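You operate a simulated robot arm through the tools that you are given. There is no shell and no other tool. Be economical: measure what you need, move in short steps, check, and stop when the job is done.

Carry out the task below with a simulated robot arm. There is one attempt and no reset: what you move stays moved.

JOB
Twist the grey cap off on the twist gauge.
Fine: clamp its jar and zero the gauge first; lay the cap in the green tray; the jar stays clamped.

Only the result counts: the job must be done as asked and must still hold three seconds after the hand-in. Knocking over, shifting, dropping, spilling or breaking anything else fails it. Lids that push on must go on centred and level and be pressed home; caps that screw on are set level and turned clockwise until they are tight.

ROBOT AND FRAMES
A 6-joint arm with a two-finger parallel gripper, fixed in place. Base frame: the origin is at the foot of the arm, x ahead of it, y to its left, z up; the work surface is at about z = 0. Readings come in m, degrees, newtons and seconds.
With the tool pointing down near the work surface it reaches from about 0.16 to 0.42 m from the base axis. Its first joint turns from -66.0 to 66.0 degrees. Payload 1.57 kg.
The tool frame sits at the grasp point between the pads (the TCP): z along the fingers, y along the line on which they close. The tips reach 0.03 m beyond it. Largest opening 0.08 m; finger width 0.017, thickness 0.012; the body of the gripper, 0.04 by 0.082 m, starts 0.08 m behind the TCP.
Orientation is that of the tool frame in the base frame, as a unit quaternion [x, y, z, w]. With the fingers straight down and closing along the base's y, the tool's x points along the base's -x, its y along +y and its z along -z.

CONTROLS
- The arm moves only by the tool servo_tool. Its argument "increments" is a list of rows, each a list of 3 entries, a list of its own where there are three numbers: the shift along the tool's x, y, z in m, then the turn, a rotation vector about the tool's x, y, z in degrees, then the finger opening in m, from 0 to 0.08. In form: [[[dx, dy, dz], [rx, ry, rz], gripper], ...]. A call has 1 to 12 rows; each row is the pose to reach, as a shift and turn from the pose commanded when the call began, along the tool's axes at that moment. Rows are played at 5 a second. More than 0.05 m and 8.6 degrees between two rows, or a gripper value outside its range, and nothing of the call is played. Where a pose cannot be reached the arm comes as near as it can. A force on the tool above 90 N (or 10 N above the force at the start of the call, whichever is more), or a blocked arm, ends the call early, and 0.2 s more pass. Each finger travels about 0.153 m/s and halts on what it meets, pressing with about 26 N; the grip force reading is that of the motor and also rises with nothing between the fingers. The clock runs only during rows and for 0.2 s after the last one: add rows that repeat a pose to give the fingers time. The reply holds the time, the measured pose of the TCP, the force on the tool along the base axes, the opening and the grip force, in the units named above and with some noise, with the torque about the TCP (base axes, N m) and any sound that the robot's microphone picked up.
- Cameras (640 x 400 px; columns grow to the right, rows downward): "scene" is fixed at [0.0558, -0.351, 0.4106]; the picture's right is [0.72, -0.69, 0.00], its down [-0.43, -0.45, -0.78] and it looks along [0.54, 0.56, -0.62] (base axes); focal length 214 px, centre (320, 200). "wrist" rides on the gripper at [0.072, -0.007, -0.122] in the tool frame; the picture's right is [0.09, 1.00, 0.00], its down [-0.84, 0.08, -0.54] and it looks along [-0.54, 0.05, 0.84] (tool axes); focal length 238 px, centre (320, 200). There is no depth. A picture from a camera that has moved, and an enlarged one, comes with that camera's place and axes in the base frame and with its lens. The place of the scene camera against the robot may be out by one fixed shift of up to 0.018 m in any direction.
- capture(camera): a new picture of that camera. The clock stands still meanwhile.
- zoom(camera, box): a new picture of the part [left, top, right, bottom] of that camera's present view, enlarged. The clock stands still meanwhile.
- hand_in(): hands the job in; it is judged then, once.

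Go step by step. Nothing tells you positions but the pictures and the camera data: compare them with the known pose of the tool, close in by small moves and look again before you grip or let go. The budget is 120 turns and 64 pictures, counting those below and the enlarged ones. Unless the task says otherwise, let go and move clear before handing in, and close with one line.

The tools are called after "Emit:" by a JSON object that holds its "method" and its "body". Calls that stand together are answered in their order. servo_tool: Moves the arm, as the interface text tells. Its arguments: {"type":"object","properties":{"increments":{"type":"array","items":{"type":"array"}}},"required":["increments"]} The other tools are called the same way: capture (camera) takes a picture; zoom (camera, box) takes an enlarged picture of a part of a camera's view; hand_in () hands the job in.

At the start:

```text
time_s: 0.0
position: [0.2266, -0.0369, 0.3027]
orientation: [0.0, 1.0, -0.001, 0.0]
force: [0.4, -1.2, -0.2]
torque: [-0.01, 0.03, 0.01]
width: 0.0798
finger_force: 0.0
```

scene: 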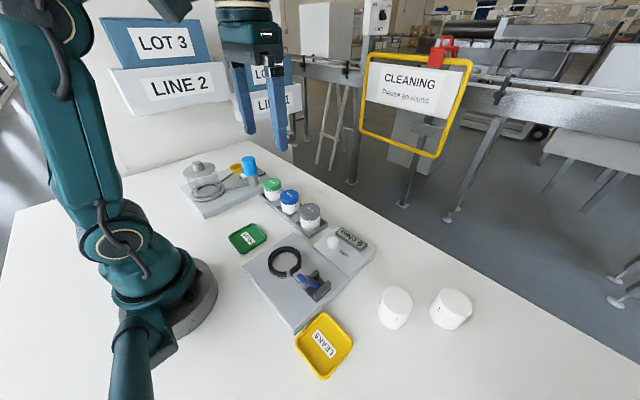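
wrist: 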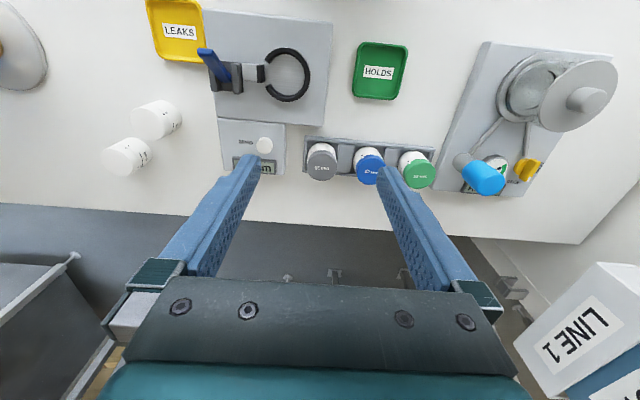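

I see a twist gauge (plate with a ring clamp, blue lever and a display with a zero knob), a rack of three capped jars (grey, blue, green), a green tray and a yellow tray. I'll zoom to see details first.

Emit:
{"method": "zoom", "body": {"camera": "scene", "box": [220, 160, 390, 340]}}

Emit:
{"method": "zoom", "body": {"camera": "wrist", "box": [140, 0, 460, 200]}}

```text
2.22 times, centred on (305, 250) of scene
camera zoom: at [0.0558, -0.351, 0.4106], right [0.72, -0.69, 0.0], down [-0.43, -0.45, -0.78], along [0.54, 0.56, -0.62], focal length 477 px, centre (353, 89)
```

zoom: 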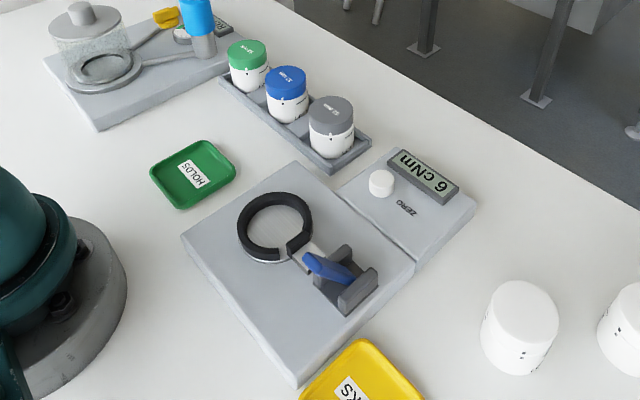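

```text
2.00 times, centred on (300, 100) of wrist
camera zoom: at [0.1534, -0.0436, 0.4257], right [-0.09, 1.0, 0.0], down [0.84, 0.08, 0.54], along [0.54, 0.05, -0.84], focal length 477 px, centre (360, 400)
```

zoom: 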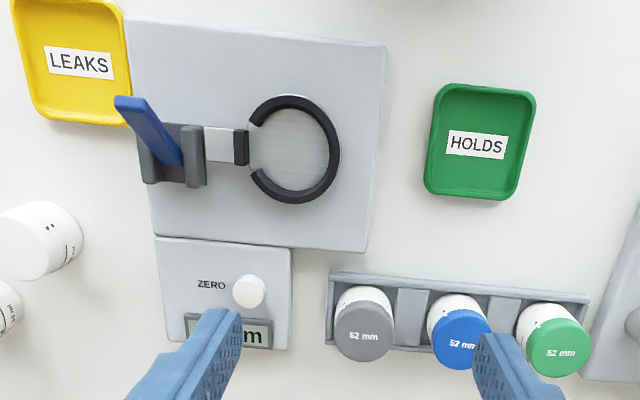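

The grey-capped jar is at roughly (0.316, -0.025), the ring seat near (0.19, -0.09), and the zero button near (0.305, -0.126). I'll move lower over the gauge to triangulate and see the clamp.

Emit:
{"method": "servo_tool", "body": {"increments": [[[0, -0.02, 0.02], [0, 0, 0], 0.08], [[0.003, -0.04, 0.05], [0, 0, 0], 0.08], [[0.0066, -0.053, 0.083], [0, 0, 0], 0.08], [[0.0066, -0.053, 0.083], [0, 0, 0], 0.08]]}}

Emit:
{"method": "capture", "body": {"camera": "wrist"}}

Emit:
{"method": "zoom", "body": {"camera": "scene", "box": [250, 220, 350, 320]}}

```text
time_s: 1.0
position: [0.2188, -0.0903, 0.2206]
orientation: [0.001, 1.0, -0.002, 0.0]
force: [-0.1, 0.4, 0.6]
torque: [0.01, 0.01, -0.01]
width: 0.0799
finger_force: 0.1
```

```text
59 pictures are left
camera wrist: at [0.1461, -0.0962, 0.3426], right [-0.09, 1.0, 0.0], down [0.84, 0.08, 0.54], along [0.54, 0.05, -0.84], focal length 238 px, centre (320, 200)
```

wrist: 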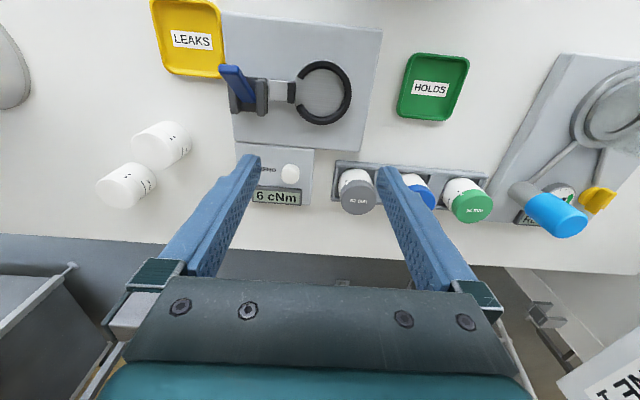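

```text
4.00 times, centred on (300, 270) of scene
camera zoom: at [0.0558, -0.351, 0.4106], right [0.72, -0.69, 0.0], down [-0.43, -0.45, -0.78], along [0.54, 0.56, -0.62], focal length 858 px, centre (400, -80)
```

zoom: 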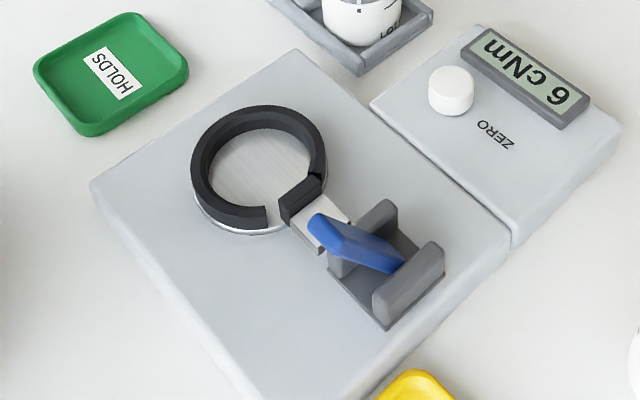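

The clamp has a blue lever between two walls, leaning up towards −x with its tip near (0.17, -0.185, 0.09). I need a closer look to see how it pivots.

Emit:
{"method": "zoom", "body": {"camera": "wrist", "box": [190, 40, 390, 165]}}

Emit:
{"method": "zoom", "body": {"camera": "scene", "box": [280, 240, 344, 310]}}

Emit:
{"method": "zoom", "body": {"camera": "wrist", "box": [320, 140, 500, 240]}}

```text
3.20 times, centred on (290, 102) of wrist
camera zoom: at [0.1461, -0.0962, 0.3426], right [-0.09, 1.0, 0.0], down [0.84, 0.08, 0.54], along [0.54, 0.05, -0.84], focal length 763 px, centre (416, 512)
```

zoom: 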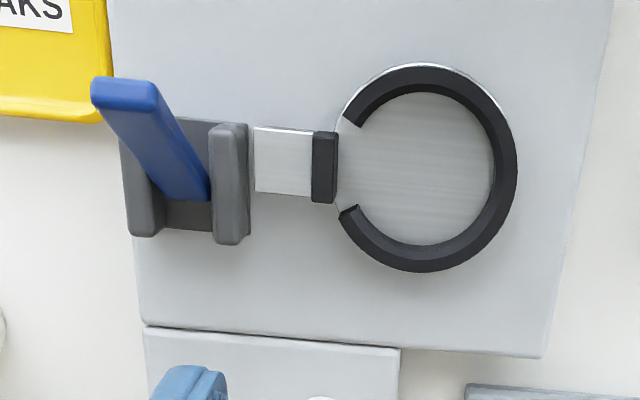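

```text
5.71 times, centred on (312, 275) of scene
camera zoom: at [0.0558, -0.351, 0.4106], right [0.72, -0.69, 0.0], down [-0.43, -0.45, -0.78], along [0.54, 0.56, -0.62], focal length 1226 px, centre (366, -229)
```

zoom: 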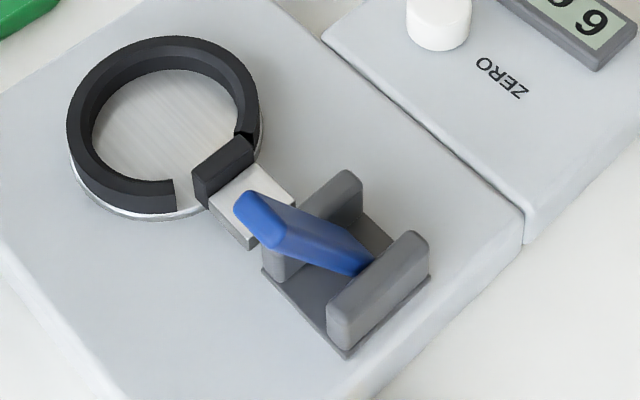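

```text
3.56 times, centred on (410, 190) of wrist
camera zoom: at [0.1461, -0.0962, 0.3426], right [-0.09, 1.0, 0.0], down [0.84, 0.08, 0.54], along [0.54, 0.05, -0.84], focal length 848 px, centre (0, 236)
```

zoom: 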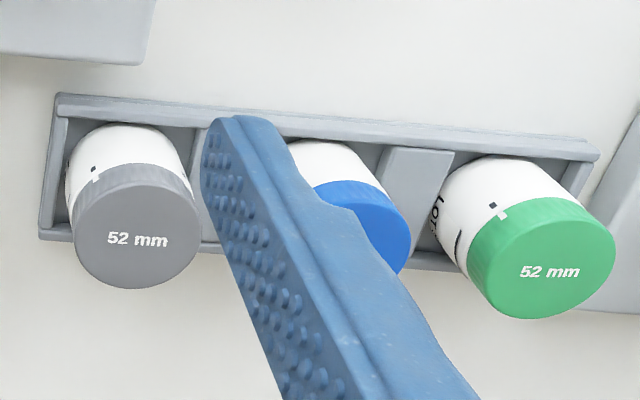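

Lever leans −x at about 60° and the jar cap is around (0.315, -0.028, ~0.06). I'll go above the jar while turning the gripper 90° so the fingers close along x (clear of the neighbouring jars).

Emit:
{"method": "servo_tool", "body": {"increments": [[[-0.008, 0.005, 0], [0, 0, 7.5], 0.08], [[-0.016, 0.01, 0], [0, 0, 15], 0.08], [[-0.024, 0.015, 0], [0, 0, 22.5], 0.08], [[-0.032, 0.02, 0], [0, 0, 30], 0.08], [[-0.04, 0.025, 0], [0, 0, 37.5], 0.08], [[-0.048, 0.031, 0], [0, 0, 45], 0.08], [[-0.056, 0.036, 0], [0, 0, 52.5], 0.08], [[-0.064, 0.041, 0], [0, 0, 60], 0.08], [[-0.072, 0.046, 0], [0, 0, 67.5], 0.08], [[-0.08, 0.052, 0], [0, 0, 75], 0.08], [[-0.088, 0.057, 0], [0, 0, 82.5], 0.08], [[-0.095, 0.062, 0.0], [0, 0, 90], 0.08]]}}

Emit:
{"method": "capture", "body": {"camera": "wrist"}}

```text
time_s: 3.6
position: [0.3141, -0.0287, 0.221]
orientation: [0.707, 0.707, 0.0, 0.002]
force: [-0.8, -0.5, -0.1]
torque: [-0.02, 0.04, -0.02]
width: 0.0798
finger_force: 0.1
```

```text
54 pictures are left
camera wrist: at [0.3073, 0.044, 0.3427], right [1.0, 0.09, 0.0], down [0.08, -0.84, 0.54], along [0.05, -0.54, -0.84], focal length 238 px, centre (320, 200)
```

wrist: 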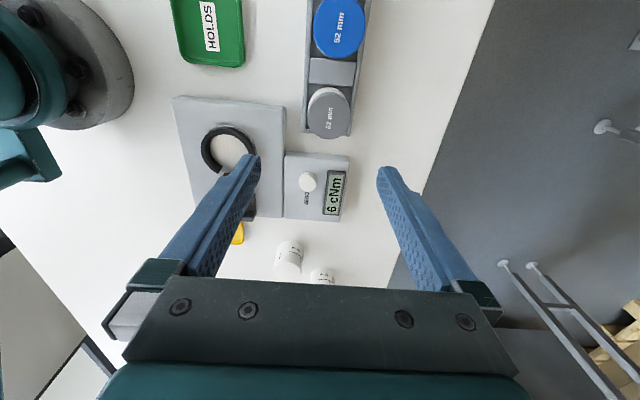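

The views agree on the cap top at about (0.3235, -0.0245, 0.061), diameter ~52 mm. I'll centre over it and lower, then look again.

Emit:
{"method": "servo_tool", "body": {"increments": [[[0.004, 0.0095, 0.03], [0, 0, 0], 0.08], [[0.004, 0.0095, 0.06], [0, 0, 0], 0.08], [[0.004, 0.0095, 0.08], [0, 0, 0], 0.08], [[0.004, 0.0095, 0.08], [0, 0, 0], 0.08]]}}

Emit:
{"method": "capture", "body": {"camera": "wrist"}}

Emit:
{"method": "zoom", "body": {"camera": "scene", "box": [250, 160, 370, 250]}}

```text
time_s: 4.6
position: [0.3243, -0.0255, 0.1413]
orientation: [0.707, 0.707, -0.001, 0.001]
force: [0.2, 0.3, -0.2]
torque: [0.03, 0.0, -0.01]
width: 0.0799
finger_force: 0.0
```

```text
53 pictures are left
camera wrist: at [0.3166, 0.0469, 0.2631], right [1.0, 0.09, 0.0], down [0.08, -0.84, 0.54], along [0.05, -0.54, -0.84], focal length 238 px, centre (320, 200)
```

wrist: 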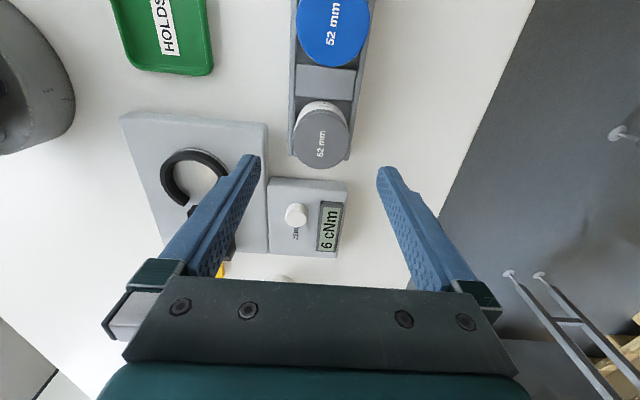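

```text
4.44 times, centred on (310, 205) of scene
camera zoom: at [0.0558, -0.351, 0.4106], right [0.72, -0.69, 0.0], down [-0.43, -0.45, -0.78], along [0.54, 0.56, -0.62], focal length 953 px, centre (364, 178)
```

zoom: 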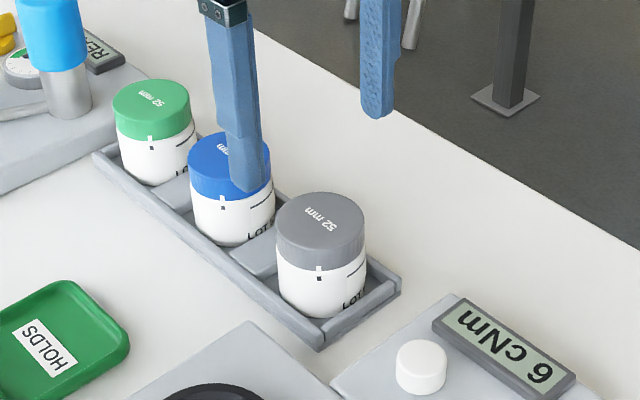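

Cap seems slightly off in y relative to the estimate; I'll zoom to pin down its centre precisely.

Emit:
{"method": "zoom", "body": {"camera": "wrist", "box": [270, 80, 370, 180]}}

```text
4.00 times, centred on (320, 130) of wrist
camera zoom: at [0.3166, 0.0469, 0.2631], right [1.0, 0.09, 0.0], down [0.08, -0.84, 0.54], along [0.05, -0.54, -0.84], focal length 953 px, centre (320, 480)
```

zoom: 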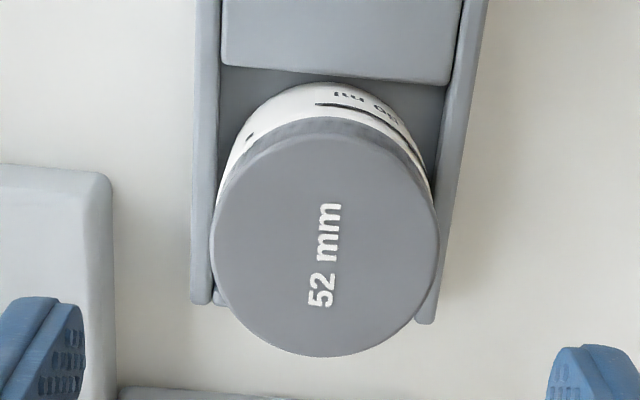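

Cap top refined to (0.3246, -0.0258, ~0.05); the tool is centred over it. I'll lower so the fingertips straddle the cap skirt and check before gripping.

Emit:
{"method": "servo_tool", "body": {"increments": [[[0, 0, 0.025], [0, 0, 0], 0.08], [[0, 0, 0.05], [0, 0, 0], 0.08], [[0, 0, 0.07], [0, 0, 0], 0.08], [[0, 0, 0.08], [0, 0, 0], 0.08], [[0, 0, 0.08], [0, 0, 0], 0.08]]}}

Emit:
{"method": "capture", "body": {"camera": "wrist"}}

Emit:
{"method": "zoom", "body": {"camera": "scene", "box": [250, 160, 370, 250]}}

```text
time_s: 5.8
position: [0.3224, -0.0241, 0.0611]
orientation: [0.708, 0.707, 0.0, 0.0]
force: [0.0, -0.7, 0.6]
torque: [-0.02, -0.02, 0.01]
width: 0.0802
finger_force: 0.2
```

```text
50 pictures are left
camera wrist: at [0.3159, 0.048, 0.1818], right [1.0, 0.09, 0.0], down [0.08, -0.84, 0.54], along [0.05, -0.54, -0.84], focal length 238 px, centre (320, 200)
```

wrist: 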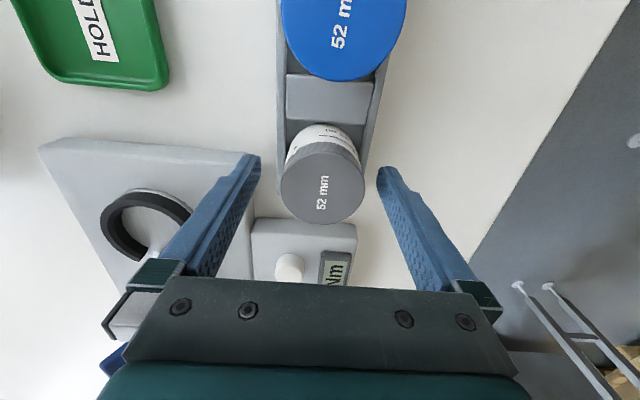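

```text
4.44 times, centred on (310, 205) of scene
camera zoom: at [0.0559, -0.351, 0.4106], right [0.72, -0.69, 0.0], down [-0.43, -0.45, -0.78], along [0.54, 0.56, -0.62], focal length 953 px, centre (364, 178)
```

zoom: 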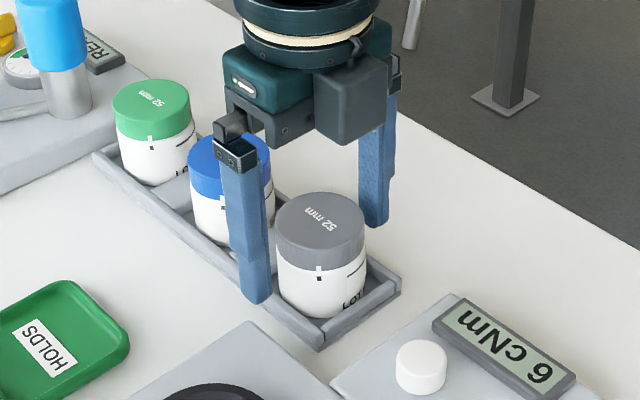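

Cap top is about z 0.057 and centred at (0.324, -0.0235). I'll raise 7 mm so only the cap is held, then close and check.

Emit:
{"method": "servo_tool", "body": {"increments": [[[0.0005, 0.0015, -0.007], [0, 0, 0], 0.08], [[0.0005, 0.0015, -0.007], [0, 0, 0], 0.06], [[0.0005, 0.0015, -0.007], [0, 0, 0], 0.045], [[0.0005, 0.0015, -0.007], [0, 0, 0], 0.045], [[0.0005, 0.0015, -0.007], [0, 0, 0], 0.045]]}}

Emit:
{"method": "zoom", "body": {"camera": "scene", "box": [250, 160, 370, 250]}}

```text
time_s: 7.0
position: [0.3254, -0.0234, 0.0668]
orientation: [0.707, 0.707, 0.0, 0.0]
force: [-0.6, -0.1, -0.1]
torque: [-0.01, 0.04, 0.0]
width: 0.0507
finger_force: 25.7
```

```text
4.44 times, centred on (310, 205) of scene
camera zoom: at [0.0559, -0.351, 0.4106], right [0.72, -0.69, 0.0], down [-0.43, -0.45, -0.78], along [0.54, 0.56, -0.62], focal length 953 px, centre (364, 178)
```

zoom: 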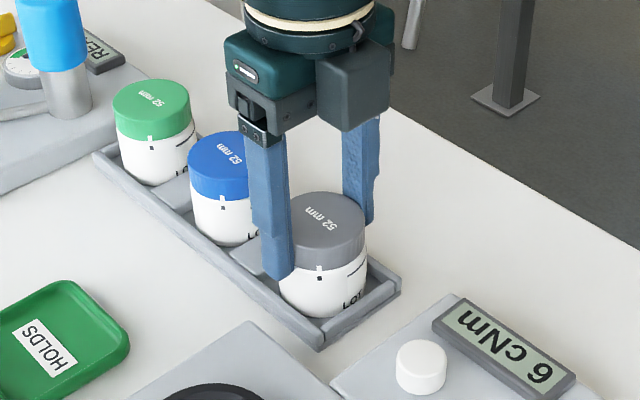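

Cap gripped at 51 mm. Lift straight up and check that the jar comes along.

Emit:
{"method": "servo_tool", "body": {"increments": [[[0, 0, -0.01], [0, 0, 0], 0.045], [[0, 0, -0.03], [0, 0, 0], 0.045], [[0, 0, -0.05], [0, 0, 0], 0.045], [[0, 0, -0.07], [0, 0, 0], 0.045], [[0, 0, -0.09], [0, 0, 0], 0.045], [[0, 0, -0.1], [0, 0, 0], 0.045]]}}

Emit:
{"method": "capture", "body": {"camera": "scene"}}

Emit:
{"method": "capture", "body": {"camera": "wrist"}}

```text
time_s: 8.4
position: [0.3248, -0.0253, 0.1693]
orientation: [0.707, 0.707, -0.001, 0.0]
force: [-0.4, -0.6, 0.4]
torque: [0.03, 0.03, -0.05]
width: 0.045
finger_force: 0.1
```

```text
47 pictures are left
```

scene: 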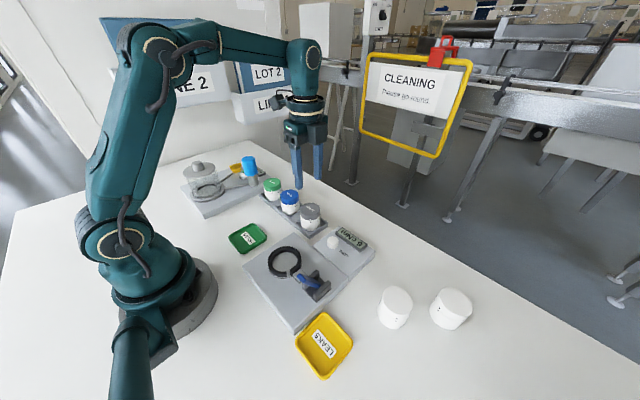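

```text
46 pictures are left
camera wrist: at [0.3176, 0.0474, 0.2899], right [1.0, 0.09, 0.0], down [0.08, -0.84, 0.54], along [0.05, -0.54, -0.84], focal length 238 px, centre (320, 200)
```

wrist: 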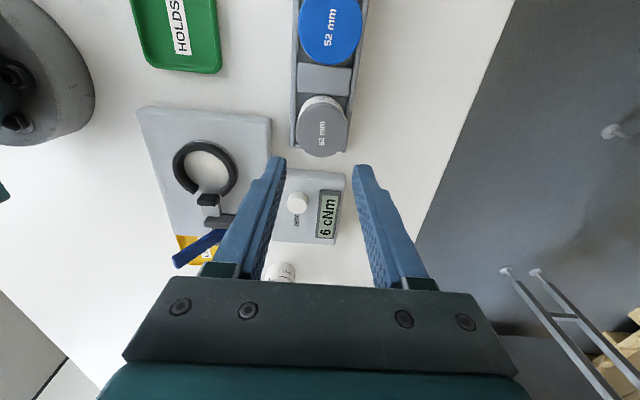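

The grip slipped: I held it too near the fingertips; the jar looks still seated. Check its state closely before regripping deeper (pads at cap height).

Emit:
{"method": "zoom", "body": {"camera": "wrist", "box": [270, 80, 370, 180]}}

Emit:
{"method": "zoom", "body": {"camera": "scene", "box": [280, 190, 350, 245]}}

```text
4.00 times, centred on (320, 130) of wrist
camera zoom: at [0.3176, 0.0474, 0.2899], right [1.0, 0.09, 0.0], down [0.08, -0.84, 0.54], along [0.05, -0.54, -0.84], focal length 953 px, centre (320, 480)
```

zoom: 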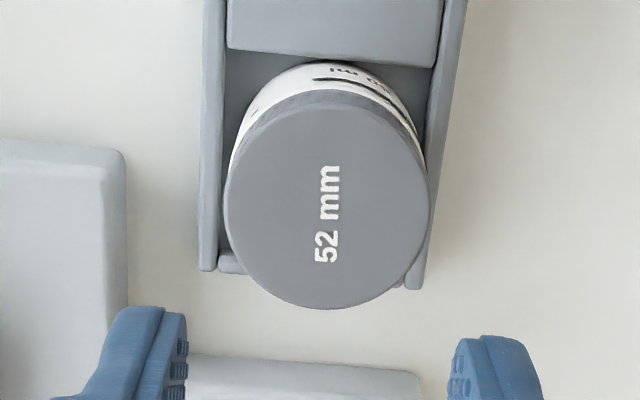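

```text
7.27 times, centred on (315, 218) of scene
camera zoom: at [0.0558, -0.351, 0.4106], right [0.72, -0.69, 0.0], down [-0.43, -0.45, -0.78], along [0.54, 0.56, -0.62], focal length 1560 px, centre (356, 73)
```

zoom: 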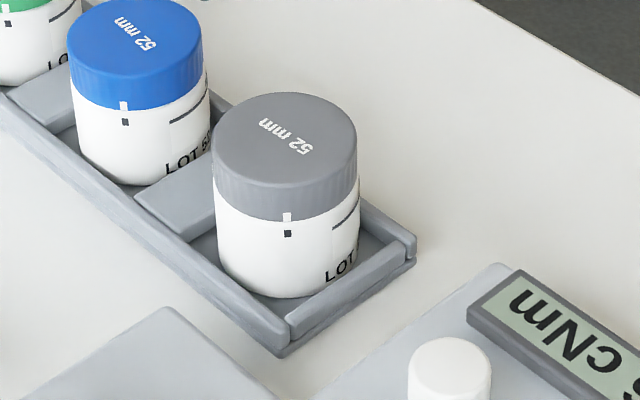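

The jar is undisturbed. Regrip with TCP about 5 mm below the cap top.

Emit:
{"method": "servo_tool", "body": {"increments": [[[0, 0, 0], [0, 0, 0], 0.08], [[0, 0, 0.03], [0, 0, 0], 0.08], [[0, 0, 0.06], [0, 0, 0], 0.08], [[0, 0, 0.09], [0, 0, 0], 0.08], [[0, 0, 0.11], [0, 0, 0], 0.08], [[0, 0, 0.118], [0, 0, 0], 0.08], [[0, 0, 0.118], [0, 0, 0], 0.08], [[0, 0, 0.118], [0, 0, 0], 0.06], [[0, 0, 0.118], [0, 0, 0], 0.04], [[0, 0, 0.118], [0, 0, 0], 0.03], [[0, 0, 0.118], [0, 0, 0], 0.03]]}}

Emit:
{"method": "zoom", "body": {"camera": "scene", "box": [270, 180, 360, 245]}}

```text
time_s: 10.8
position: [0.3258, -0.0259, 0.0488]
orientation: [0.707, 0.707, 0.0, 0.0]
force: [0.0, 0.1, -1.1]
torque: [0.01, 0.0, -0.02]
width: 0.0508
finger_force: 25.8
```

```text
6.15 times, centred on (315, 212) of scene
camera zoom: at [0.0559, -0.351, 0.4106], right [0.72, -0.69, 0.0], down [-0.43, -0.45, -0.78], along [0.54, 0.56, -0.62], focal length 1320 px, centre (351, 123)
```

zoom: 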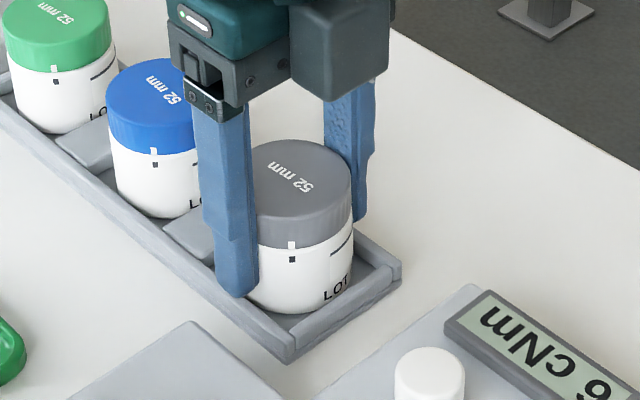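

Good deep grip. Lift gently and check.

Emit:
{"method": "servo_tool", "body": {"increments": [[[0, 0, -0.005], [0, 0, 0], 0.03], [[0, 0, -0.012], [0, 0, 0], 0.03], [[0, 0, -0.022], [0, 0, 0], 0.03], [[0, 0, -0.035], [0, 0, 0], 0.03], [[0, 0, -0.05], [0, 0, 0], 0.03], [[0, 0, -0.065], [0, 0, 0], 0.03], [[0, 0, -0.08], [0, 0, 0], 0.03], [[0, 0, -0.09], [0, 0, 0], 0.03]]}}

Emit:
{"method": "zoom", "body": {"camera": "scene", "box": [240, 130, 380, 250]}}

Emit:
{"method": "capture", "body": {"camera": "wrist"}}

```text
time_s: 12.6
position: [0.3239, -0.0225, 0.1414]
orientation: [0.707, 0.707, 0.001, 0.001]
force: [0.1, 0.4, -0.8]
torque: [0.0, -0.01, 0.01]
width: 0.0509
finger_force: 25.7
```

```text
3.33 times, centred on (310, 190) of scene
camera zoom: at [0.0559, -0.351, 0.4106], right [0.72, -0.69, 0.0], down [-0.43, -0.45, -0.78], along [0.54, 0.56, -0.62], focal length 715 px, centre (353, 233)
```

zoom: 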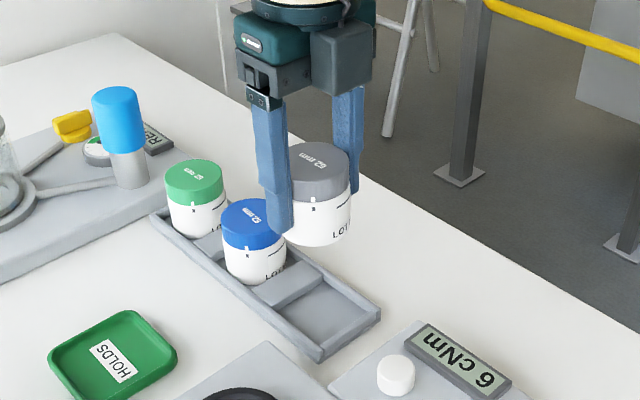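

```text
41 pictures are left
camera wrist: at [0.3164, 0.0488, 0.2625], right [1.0, 0.09, 0.0], down [0.08, -0.84, 0.54], along [0.05, -0.54, -0.84], focal length 238 px, centre (320, 200)
```

wrist: 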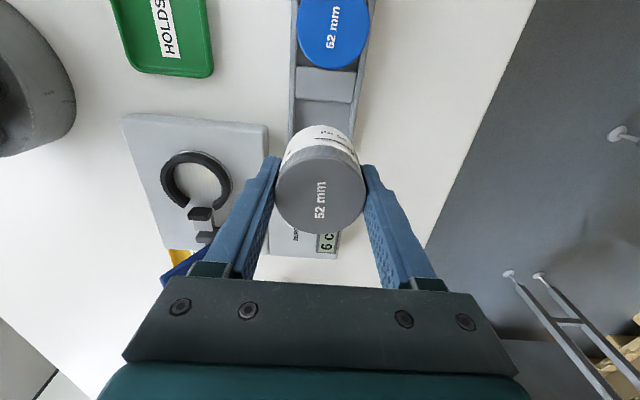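

The jar is held centred. Ring centre estimates agree on about (0.192, -0.0875), top z≈0.03. Move above it at height.

Emit:
{"method": "servo_tool", "body": {"increments": [[[-0.005, -0.01, -0.005], [0, 0, 0], 0.03], [[-0.015, -0.03, -0.01], [0, 0, 0], 0.03], [[-0.026, -0.052, -0.01], [0, 0, 0], 0.03], [[-0.037, -0.074, -0.01], [0, 0, 0], 0.03], [[-0.048, -0.096, -0.01], [0, 0, 0], 0.03], [[-0.058, -0.116, -0.01], [0, 0, 0], 0.03], [[-0.064, -0.128, -0.01], [0, 0, 0], 0.03], [[-0.065, -0.132, -0.01], [0, 0, 0], 0.03], [[-0.065, -0.132, -0.01], [0, 0, 0], 0.03]]}}

Emit:
{"method": "capture", "body": {"camera": "wrist"}}

Emit:
{"method": "zoom", "body": {"camera": "scene", "box": [200, 140, 360, 320]}}

```text
time_s: 14.6
position: [0.1927, -0.0881, 0.1515]
orientation: [0.706, 0.708, -0.001, 0.0]
force: [-0.4, -1.3, -1.2]
torque: [0.01, 0.03, 0.02]
width: 0.0508
finger_force: 25.8
```

```text
40 pictures are left
camera wrist: at [0.1857, -0.016, 0.2728], right [1.0, 0.09, 0.0], down [0.08, -0.84, 0.54], along [0.05, -0.54, -0.84], focal length 238 px, centre (320, 200)
```

wrist: 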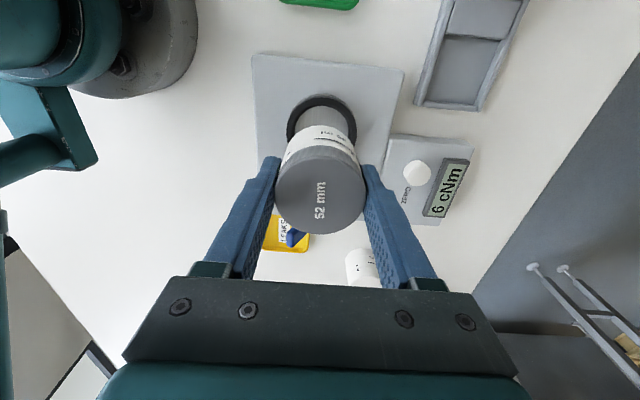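

```text
2.22 times, centred on (280, 230) of scene
camera zoom: at [0.0558, -0.351, 0.4106], right [0.72, -0.69, 0.0], down [-0.43, -0.45, -0.78], along [0.54, 0.56, -0.62], focal length 477 px, centre (409, 133)
```

zoom: 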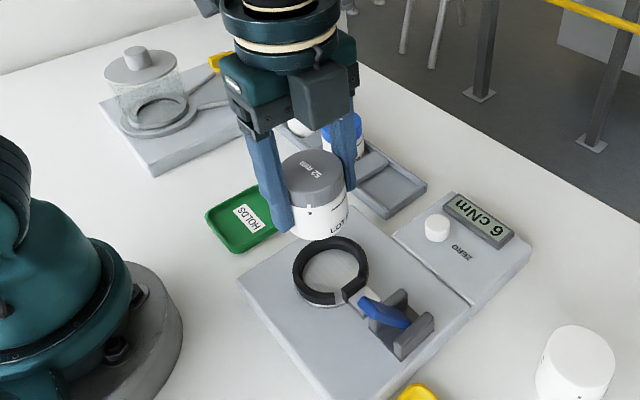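

Ring visible beyond the jar; zoom for accurate alignment.

Emit:
{"method": "zoom", "body": {"camera": "wrist", "box": [260, 80, 380, 200]}}

```text
3.33 times, centred on (320, 140) of wrist
camera zoom: at [0.1857, -0.016, 0.2728], right [1.0, 0.09, 0.0], down [0.08, -0.84, 0.54], along [0.05, -0.54, -0.84], focal length 794 px, centre (320, 400)
```

zoom: 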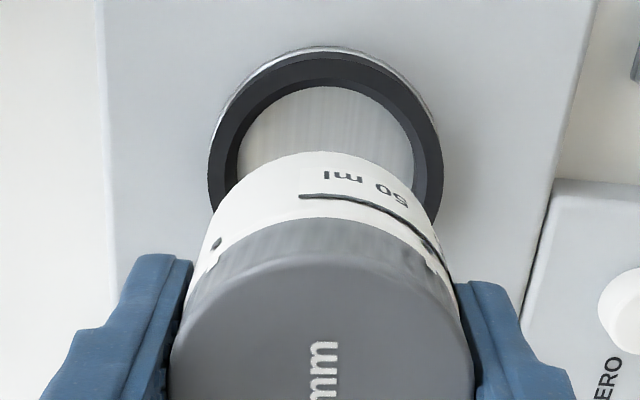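

Jar to ring offset is about +1 mm x, −2 mm y. Correct and descend to just above the ring, then verify.

Emit:
{"method": "servo_tool", "body": {"increments": [[[-0.001, 0.001, 0.01], [0, 0, 0], 0.03], [[-0.002, 0.001, 0.025], [0, 0, 0], 0.03], [[-0.002, 0.001, 0.04], [0, 0, 0], 0.03], [[-0.002, 0.001, 0.052], [0, 0, 0], 0.03], [[-0.002, 0.001, 0.058], [0, 0, 0], 0.03], [[-0.002, 0.001, 0.058], [0, 0, 0], 0.03]]}}

Emit:
{"method": "zoom", "body": {"camera": "wrist", "box": [240, 70, 400, 190]}}

Emit:
{"method": "zoom", "body": {"camera": "scene", "box": [240, 200, 350, 310]}}

```text
time_s: 16.0
position: [0.194, -0.0912, 0.0936]
orientation: [0.707, 0.707, 0.0, 0.0]
force: [0.0, -0.3, -0.8]
torque: [0.01, 0.0, -0.01]
width: 0.0509
finger_force: 25.9
```

```text
3.33 times, centred on (320, 130) of wrist
camera zoom: at [0.187, -0.0188, 0.2139], right [1.0, 0.09, 0.0], down [0.08, -0.84, 0.54], along [0.05, -0.54, -0.84], focal length 794 px, centre (320, 433)
```

zoom: 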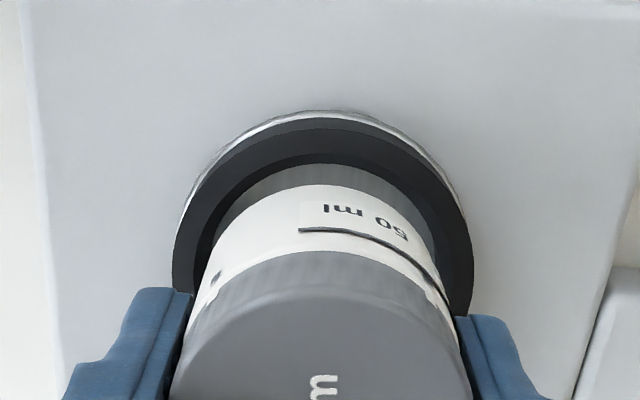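

```text
3.64 times, centred on (295, 255) of scene
camera zoom: at [0.0559, -0.351, 0.4106], right [0.72, -0.69, 0.0], down [-0.43, -0.45, -0.78], along [0.54, 0.56, -0.62], focal length 780 px, centre (411, 0)
```

zoom: 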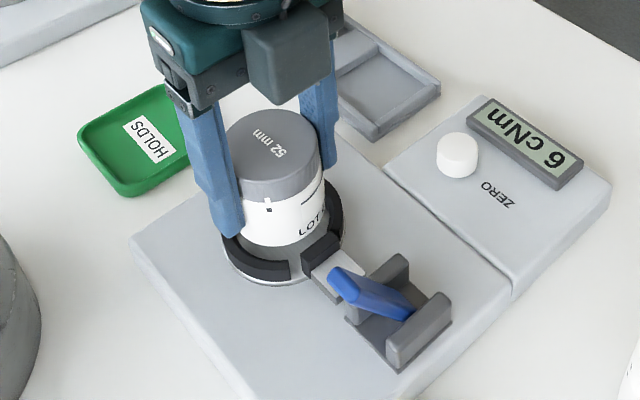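

Alignment looks good in both views. Descend in small steps, watching force.

Emit:
{"method": "servo_tool", "body": {"increments": [[[0, 0, 0.004], [0, 0, 0], 0.03], [[0, 0, 0.008], [0, 0, 0], 0.03], [[0, 0, 0.012], [0, 0, 0], 0.03], [[0, 0, 0.016], [0, 0, 0], 0.03], [[0, 0, 0.019], [0, 0, 0], 0.03], [[0, 0, 0.019], [0, 0, 0], 0.03]]}}

Emit:
{"method": "zoom", "body": {"camera": "scene", "box": [240, 200, 350, 310]}}

Emit:
{"method": "zoom", "body": {"camera": "wrist", "box": [240, 100, 400, 240]}}

```text
time_s: 17.4
position: [0.1945, -0.0901, 0.0734]
orientation: [0.707, 0.707, -0.001, 0.0]
force: [-4.4, 2.3, 20.6]
torque: [0.08, 0.14, -0.03]
width: 0.051
finger_force: 25.8
```

```text
3.64 times, centred on (295, 255) of scene
camera zoom: at [0.0558, -0.351, 0.4106], right [0.72, -0.69, 0.0], down [-0.43, -0.45, -0.78], along [0.54, 0.56, -0.62], focal length 780 px, centre (411, 0)
```

zoom: 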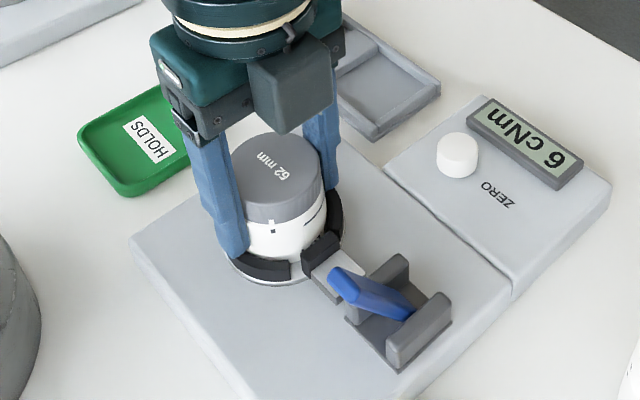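

```text
2.86 times, centred on (320, 170) of wrist
camera zoom: at [0.187, -0.0183, 0.1945], right [1.0, 0.09, 0.0], down [0.08, -0.84, 0.54], along [0.05, -0.54, -0.84], focal length 681 px, centre (320, 286)
```

zoom: 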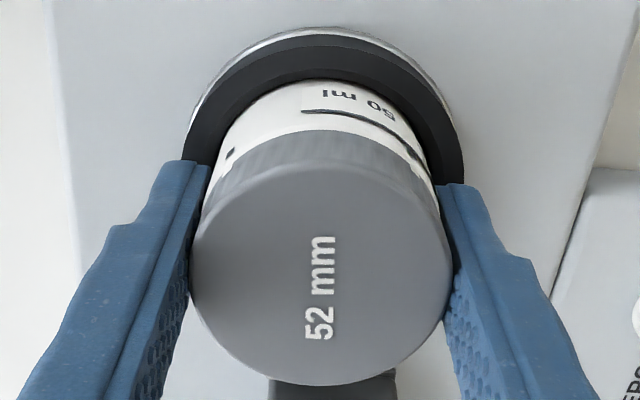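

Contact force is centred on the tool axis, so the jar appears seated. Relieve the load slightly, open, and look.

Emit:
{"method": "servo_tool", "body": {"increments": [[[0, 0, -0.0005], [0, 0, 0], 0.03], [[0, 0, -0.0005], [0, 0, 0], 0.06], [[0, 0, -0.0005], [0, 0, 0], 0.08], [[0, 0, -0.0005], [0, 0, 0], 0.08]]}}

Emit:
{"method": "zoom", "body": {"camera": "scene", "box": [240, 200, 350, 310]}}

Emit:
{"method": "zoom", "body": {"camera": "wrist", "box": [240, 100, 400, 240]}}

```text
time_s: 18.4
position: [0.1945, -0.091, 0.0732]
orientation: [0.707, 0.708, 0.0, 0.001]
force: [-0.2, 0.3, 0.1]
torque: [0.03, 0.03, -0.01]
width: 0.08
finger_force: 0.0
```

```text
3.64 times, centred on (295, 255) of scene
camera zoom: at [0.0558, -0.351, 0.4106], right [0.72, -0.69, 0.0], down [-0.43, -0.45, -0.78], along [0.54, 0.56, -0.62], focal length 780 px, centre (411, 0)
```

zoom: 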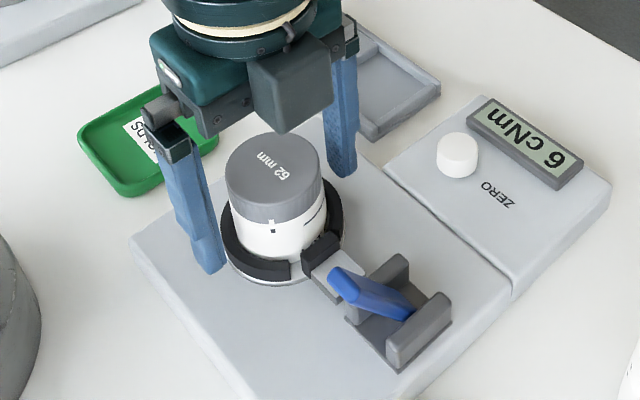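

```text
2.86 times, centred on (320, 170) of wrist
camera zoom: at [0.1871, -0.0182, 0.1948], right [1.0, 0.09, 0.0], down [0.08, -0.84, 0.54], along [0.05, -0.54, -0.84], focal length 681 px, centre (320, 286)
```

zoom: 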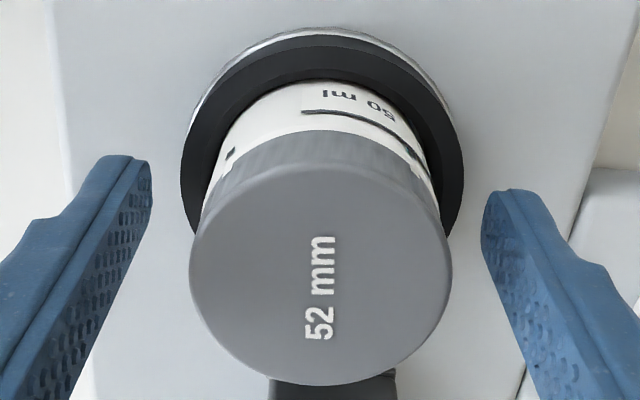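

Jar is seated level in the ring. Now raise and look at the clamp lever from above.

Emit:
{"method": "servo_tool", "body": {"increments": [[[0, 0, -0.03], [0, 0, 0], 0.08], [[0, 0, -0.06], [0, 0, 0], 0.08], [[0, 0, -0.09], [0, 0, 0], 0.08], [[0, 0, -0.1], [0, 0, 0], 0.06], [[-0.02, 0.01, -0.1], [0, 0, 0], 0.03], [[-0.05, 0.02, -0.1], [0, 0, 0], 0.0], [[-0.08, 0.035, -0.1], [0, 0, 0], 0.0], [[-0.087, 0.04, -0.1], [0, 0, 0], 0.0], [[-0.087, 0.04, -0.1], [0, 0, 0], 0.0]]}}

Emit:
{"method": "capture", "body": {"camera": "wrist"}}

Emit:
{"method": "zoom", "body": {"camera": "scene", "box": [240, 180, 370, 320]}}

```text
time_s: 20.4
position: [0.2338, -0.176, 0.1736]
orientation: [0.707, 0.707, 0.0, 0.0]
force: [-0.4, 0.7, 0.2]
torque: [0.01, -0.03, 0.0]
width: 0.0
finger_force: 21.4
```

```text
31 pictures are left
camera wrist: at [0.2269, -0.1049, 0.2954], right [1.0, 0.09, 0.0], down [0.08, -0.84, 0.54], along [0.05, -0.54, -0.84], focal length 238 px, centre (320, 200)
```

wrist: 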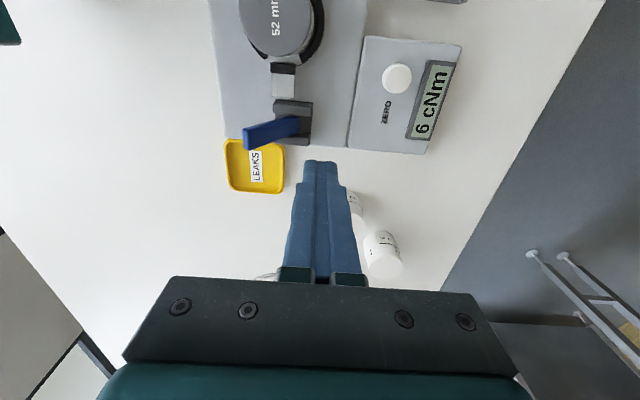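

```text
2.86 times, centred on (305, 250) of scene
camera zoom: at [0.0559, -0.351, 0.4106], right [0.72, -0.69, 0.0], down [-0.43, -0.45, -0.78], along [0.54, 0.56, -0.62], focal length 613 px, centre (363, 57)
```

zoom: 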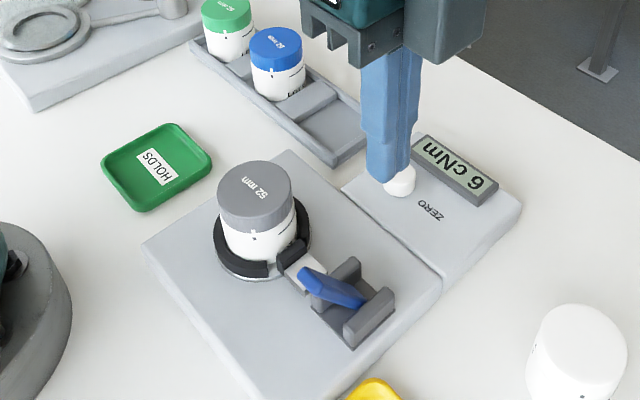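

Zoom on the lever for its geometry.

Emit:
{"method": "zoom", "body": {"camera": "wrist", "box": [220, 60, 340, 160]}}

```text
4.00 times, centred on (280, 110) of wrist
camera zoom: at [0.2269, -0.1049, 0.2954], right [1.0, 0.09, 0.0], down [0.08, -0.84, 0.54], along [0.05, -0.54, -0.84], focal length 953 px, centre (480, 560)
```

zoom: 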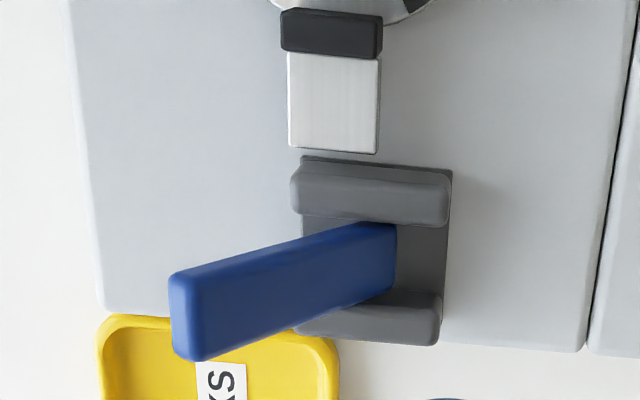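

Lever pivots about y near (0.2035, -0.178, 0.04), tip ~ (0.171, -0.179, 0.095). I'll lower closed fingertips on its +x side, then push gently toward −x as a test.

Emit:
{"method": "servo_tool", "body": {"increments": [[[-0.001, -0.008, 0.03], [0, 0, 0], 0.0], [[-0.001, -0.015, 0.06], [0, 0, 0], 0.0], [[-0.001, -0.018, 0.073], [0, 0, 0], 0.0], [[-0.001, -0.018, 0.073], [0, 0, 0], 0.0]]}}

Emit:
{"method": "servo_tool", "body": {"increments": [[[0, -0.004, 0], [0, 0, 0], 0.0], [[0, -0.008, 0], [0, 0, 0], 0.0], [[0, -0.012, 0], [0, 0, 0], 0.0], [[0, -0.016, 0.0], [0, 0, 0], 0.0], [[0, -0.02, 0.0], [0, 0, 0], 0.0], [[0, -0.024, 0.0], [0, 0, 0], 0.0]]}}

Emit:
{"method": "zoom", "body": {"camera": "scene", "box": [240, 180, 370, 320]}}

```text
time_s: 21.4
position: [0.2172, -0.1798, 0.1025]
orientation: [0.708, 0.706, -0.001, 0.001]
force: [-0.3, -0.1, -0.1]
torque: [0.01, -0.03, 0.01]
width: 0.0
finger_force: 21.9
```

```text
time_s: 22.8
position: [0.2008, -0.18, 0.1029]
orientation: [0.709, 0.705, 0.009, 0.015]
force: [66.5, 18.5, -5.0]
torque: [0.56, -2.06, -0.14]
width: 0.0001
finger_force: 21.5
```

```text
2.86 times, centred on (305, 250) of scene
camera zoom: at [0.0559, -0.351, 0.4106], right [0.72, -0.69, 0.0], down [-0.43, -0.45, -0.78], along [0.54, 0.56, -0.62], focal length 613 px, centre (363, 57)
```

zoom: 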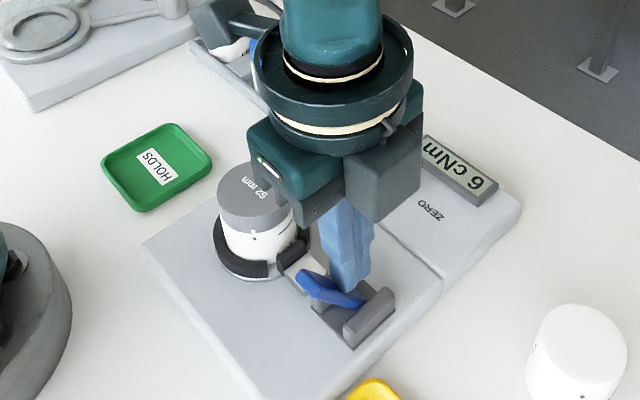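

The lever is against its stop in that direction (it did not move), so it closes toward +x. Back off, go over it, and come down on its −x side.

Emit:
{"method": "servo_tool", "body": {"increments": [[[0, 0.012, 0], [0, 0, 0], 0.0], [[0, 0.025, -0.01], [0, 0, 0], 0.0], [[0, 0.025, -0.04], [0, 0, 0], 0.0], [[0, 0.025, -0.06], [0, 0, 0], 0.0], [[0, 0.0, -0.06], [0, 0, 0], 0.0], [[0, -0.03, -0.06], [0, 0, 0], 0.0], [[0, -0.05, -0.06], [0, 0, 0], 0.0], [[0, -0.05, -0.06], [0, 0, 0], 0.0]]}}

Emit:
{"method": "zoom", "body": {"camera": "wrist", "box": [220, 20, 420, 200]}}

```text
time_s: 24.6
position: [0.1427, -0.1773, 0.1593]
orientation: [0.707, 0.708, -0.001, 0.0]
force: [1.0, 0.0, -0.1]
torque: [-0.04, -0.01, 0.0]
width: 0.0001
finger_force: 20.8
```

```text
2.22 times, centred on (320, 110) of wrist
camera zoom: at [0.1353, -0.1057, 0.2816], right [1.0, 0.09, 0.0], down [0.08, -0.84, 0.54], along [0.05, -0.54, -0.84], focal length 530 px, centre (320, 400)
```

zoom: 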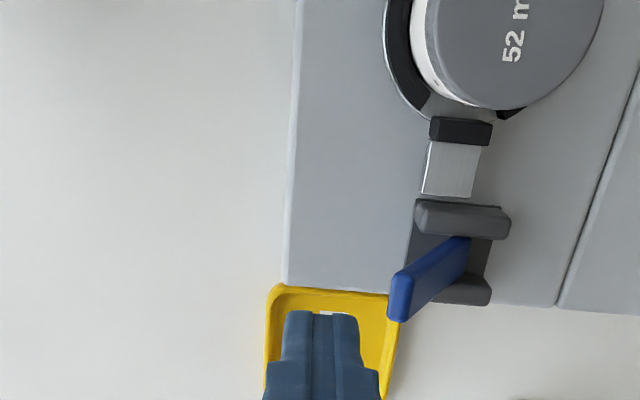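

Finger is beside the lever's −x side. Lower to tip height and push +x in small steps.

Emit:
{"method": "servo_tool", "body": {"increments": [[[-0.001, 0, 0.025], [0, 0, 0], 0.0], [[-0.001, 0, 0.05], [0, 0, 0], 0.0], [[-0.001, 0.005, 0.052], [0, 0, 0], 0.0], [[-0.001, 0.01, 0.052], [0, 0, 0], 0.0], [[-0.001, 0.014, 0.052], [0, 0, 0], 0.0], [[-0.001, 0.018, 0.052], [0, 0, 0], 0.0], [[-0.001, 0.022, 0.052], [0, 0, 0], 0.0], [[-0.001, 0.026, 0.052], [0, 0, 0], 0.0], [[-0.001, 0.03, 0.052], [0, 0, 0], 0.0], [[-0.001, 0.034, 0.052], [0, 0, 0], 0.0]]}}

Emit:
{"method": "zoom", "body": {"camera": "scene", "box": [240, 180, 370, 320]}}

```text
time_s: 26.8
position: [0.176, -0.1807, 0.108]
orientation: [0.707, 0.707, 0.0, 0.0]
force: [-0.6, 0.3, 0.9]
torque: [0.01, -0.01, -0.01]
width: 0.0003
finger_force: 21.6
```

```text
2.86 times, centred on (305, 250) of scene
camera zoom: at [0.0558, -0.351, 0.4106], right [0.72, -0.69, 0.0], down [-0.43, -0.45, -0.78], along [0.54, 0.56, -0.62], focal length 613 px, centre (363, 57)
```

zoom: 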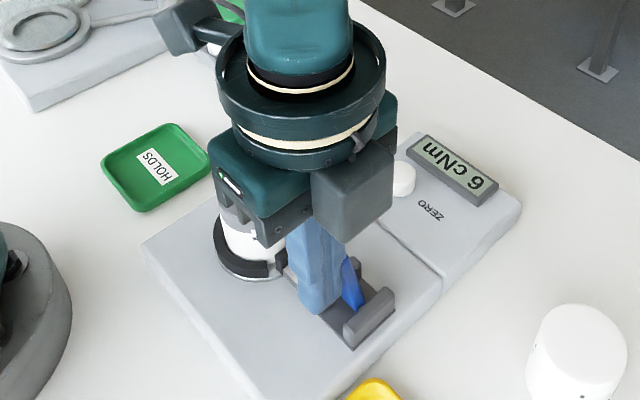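

The lever moves freely. Continue pushing +x, slightly lowering.

Emit:
{"method": "servo_tool", "body": {"increments": [[[0, 0.005, 0], [0, 0, 0], 0.0], [[0, 0.01, 0], [0, 0, 0], 0.0], [[0, 0.015, 0], [0, 0, 0], 0.0], [[0, 0.02, 0.002], [0, 0, 0], 0.0], [[0, 0.025, 0.004], [0, 0, 0], 0.0], [[0, 0.03, 0.007], [0, 0, 0], 0.0], [[0, 0.035, 0.01], [0, 0, 0], 0.0], [[0, 0.04, 0.013], [0, 0, 0], 0.0]]}}

Emit:
{"method": "zoom", "body": {"camera": "scene", "box": [240, 180, 370, 320]}}

```text
time_s: 28.5
position: [0.2073, -0.1795, 0.0999]
orientation: [0.706, 0.708, -0.006, -0.007]
force: [-14.4, 2.4, 21.6]
torque: [0.06, 0.2, 0.04]
width: 0.0
finger_force: 21.6
stopped in row 8: the force on the tool passed its limit at 107 N (the readings are from after the stop); the commanded pose is now the measured one
```

```text
2.86 times, centred on (305, 250) of scene
camera zoom: at [0.0558, -0.3509, 0.4107], right [0.72, -0.69, 0.0], down [-0.43, -0.45, -0.78], along [0.54, 0.56, -0.62], focal length 613 px, centre (363, 57)
```

zoom: 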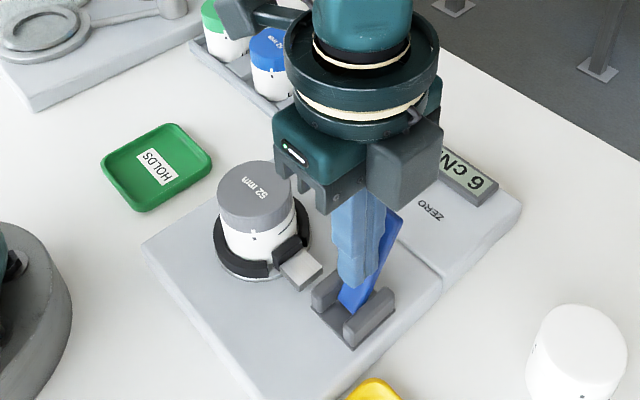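

The jaw has moved onto the jar and the lever reached a stop leaning +x. Back off, rise, and inspect.

Emit:
{"method": "servo_tool", "body": {"increments": [[[0, -0.01, -0.005], [0, 0, 0], 0.0], [[0, -0.02, -0.03], [0, 0, 0], 0.0], [[0, -0.02, -0.07], [0, 0, 0], 0.0], [[0.01, -0.02, -0.1], [0, 0, 0], 0.0], [[0.02, 0.0, -0.1], [0, 0, 0], 0.0]]}}

Emit:
{"method": "zoom", "body": {"camera": "scene", "box": [240, 200, 350, 310]}}

Emit:
{"method": "capture", "body": {"camera": "wrist"}}

```text
time_s: 29.7
position: [0.2095, -0.1592, 0.2007]
orientation: [0.706, 0.708, -0.006, -0.006]
force: [0.1, -0.3, -0.6]
torque: [-0.01, 0.0, 0.0]
width: 0.0
finger_force: 21.3
```

```text
3.64 times, centred on (295, 255) of scene
camera zoom: at [0.0558, -0.351, 0.4106], right [0.72, -0.69, 0.0], down [-0.43, -0.45, -0.78], along [0.54, 0.56, -0.62], focal length 780 px, centre (411, 0)
```

zoom: 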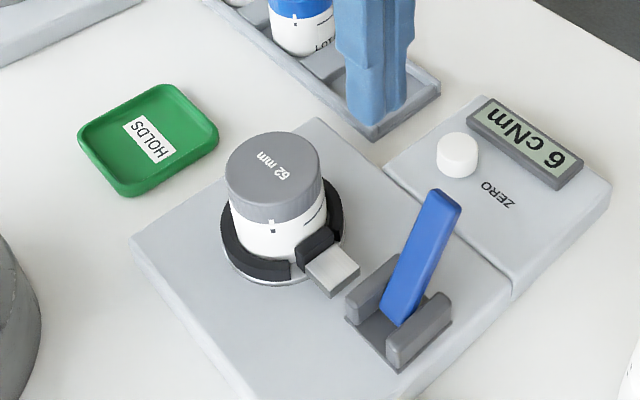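

```text
23 pictures are left
camera wrist: at [0.205, -0.0881, 0.3228], right [1.0, 0.09, -0.02], down [0.09, -0.84, 0.54], along [0.04, -0.54, -0.84], focal length 238 px, centre (320, 200)
```

wrist: 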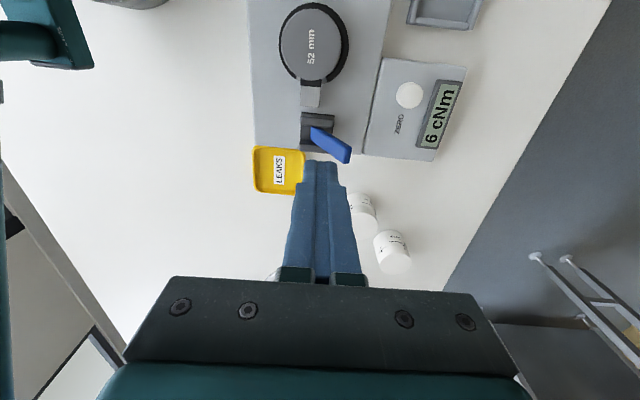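

The jaw is against the jar and the lever is past centre (≈+30°, symmetric to its open position) and holds. Next: go above the zero button at about (0.305, -0.1255), correcting the small tilt.

Emit:
{"method": "servo_tool", "body": {"increments": [[[0.01, 0.02, 0], [-0.5, 0, 0], 0.0], [[0.02, 0.045, 0], [-1, 0, 0], 0.0], [[0.03, 0.07, 0.02], [-1, 0, 0], 0.0], [[0.034, 0.09, 0.05], [-1, 0, 0], 0.0], [[0.034, 0.0945, 0.08], [-1, 0, 0], 0.0], [[0.034, 0.0945, 0.1], [-1, 0, 0], 0.0], [[0.034, 0.0945, 0.1], [-1, 0, 0], 0.0]]}}

Emit:
{"method": "zoom", "body": {"camera": "wrist", "box": [240, 60, 400, 200]}}

Emit:
{"method": "zoom", "body": {"camera": "scene", "box": [280, 190, 380, 290]}}

```text
time_s: 31.3
position: [0.3014, -0.1275, 0.1003]
orientation: [0.707, 0.707, -0.001, 0.002]
force: [-0.2, -1.4, 1.0]
torque: [0.02, -0.01, -0.04]
width: 0.0
finger_force: 21.6
```

```text
2.86 times, centred on (320, 130) of wrist
camera zoom: at [0.2935, -0.0542, 0.2202], right [1.0, 0.09, 0.0], down [0.08, -0.84, 0.54], along [0.05, -0.54, -0.84], focal length 681 px, centre (320, 400)
```

zoom: 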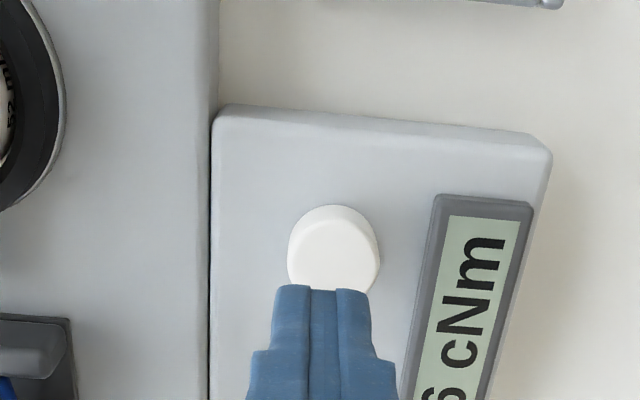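

```text
4.00 times, centred on (330, 240) of scene
camera zoom: at [0.0559, -0.351, 0.4106], right [0.72, -0.69, 0.0], down [-0.43, -0.45, -0.78], along [0.54, 0.56, -0.62], focal length 858 px, centre (280, 40)
```

zoom: 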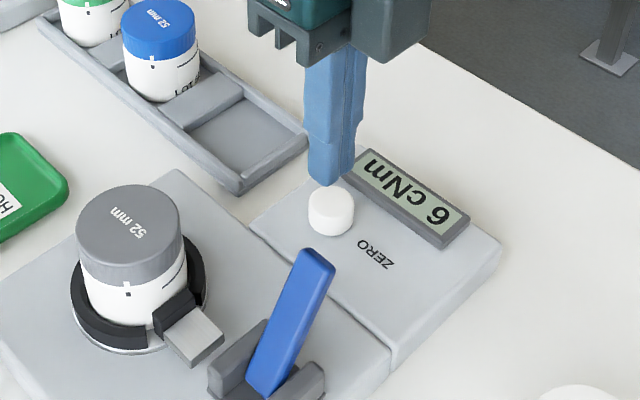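

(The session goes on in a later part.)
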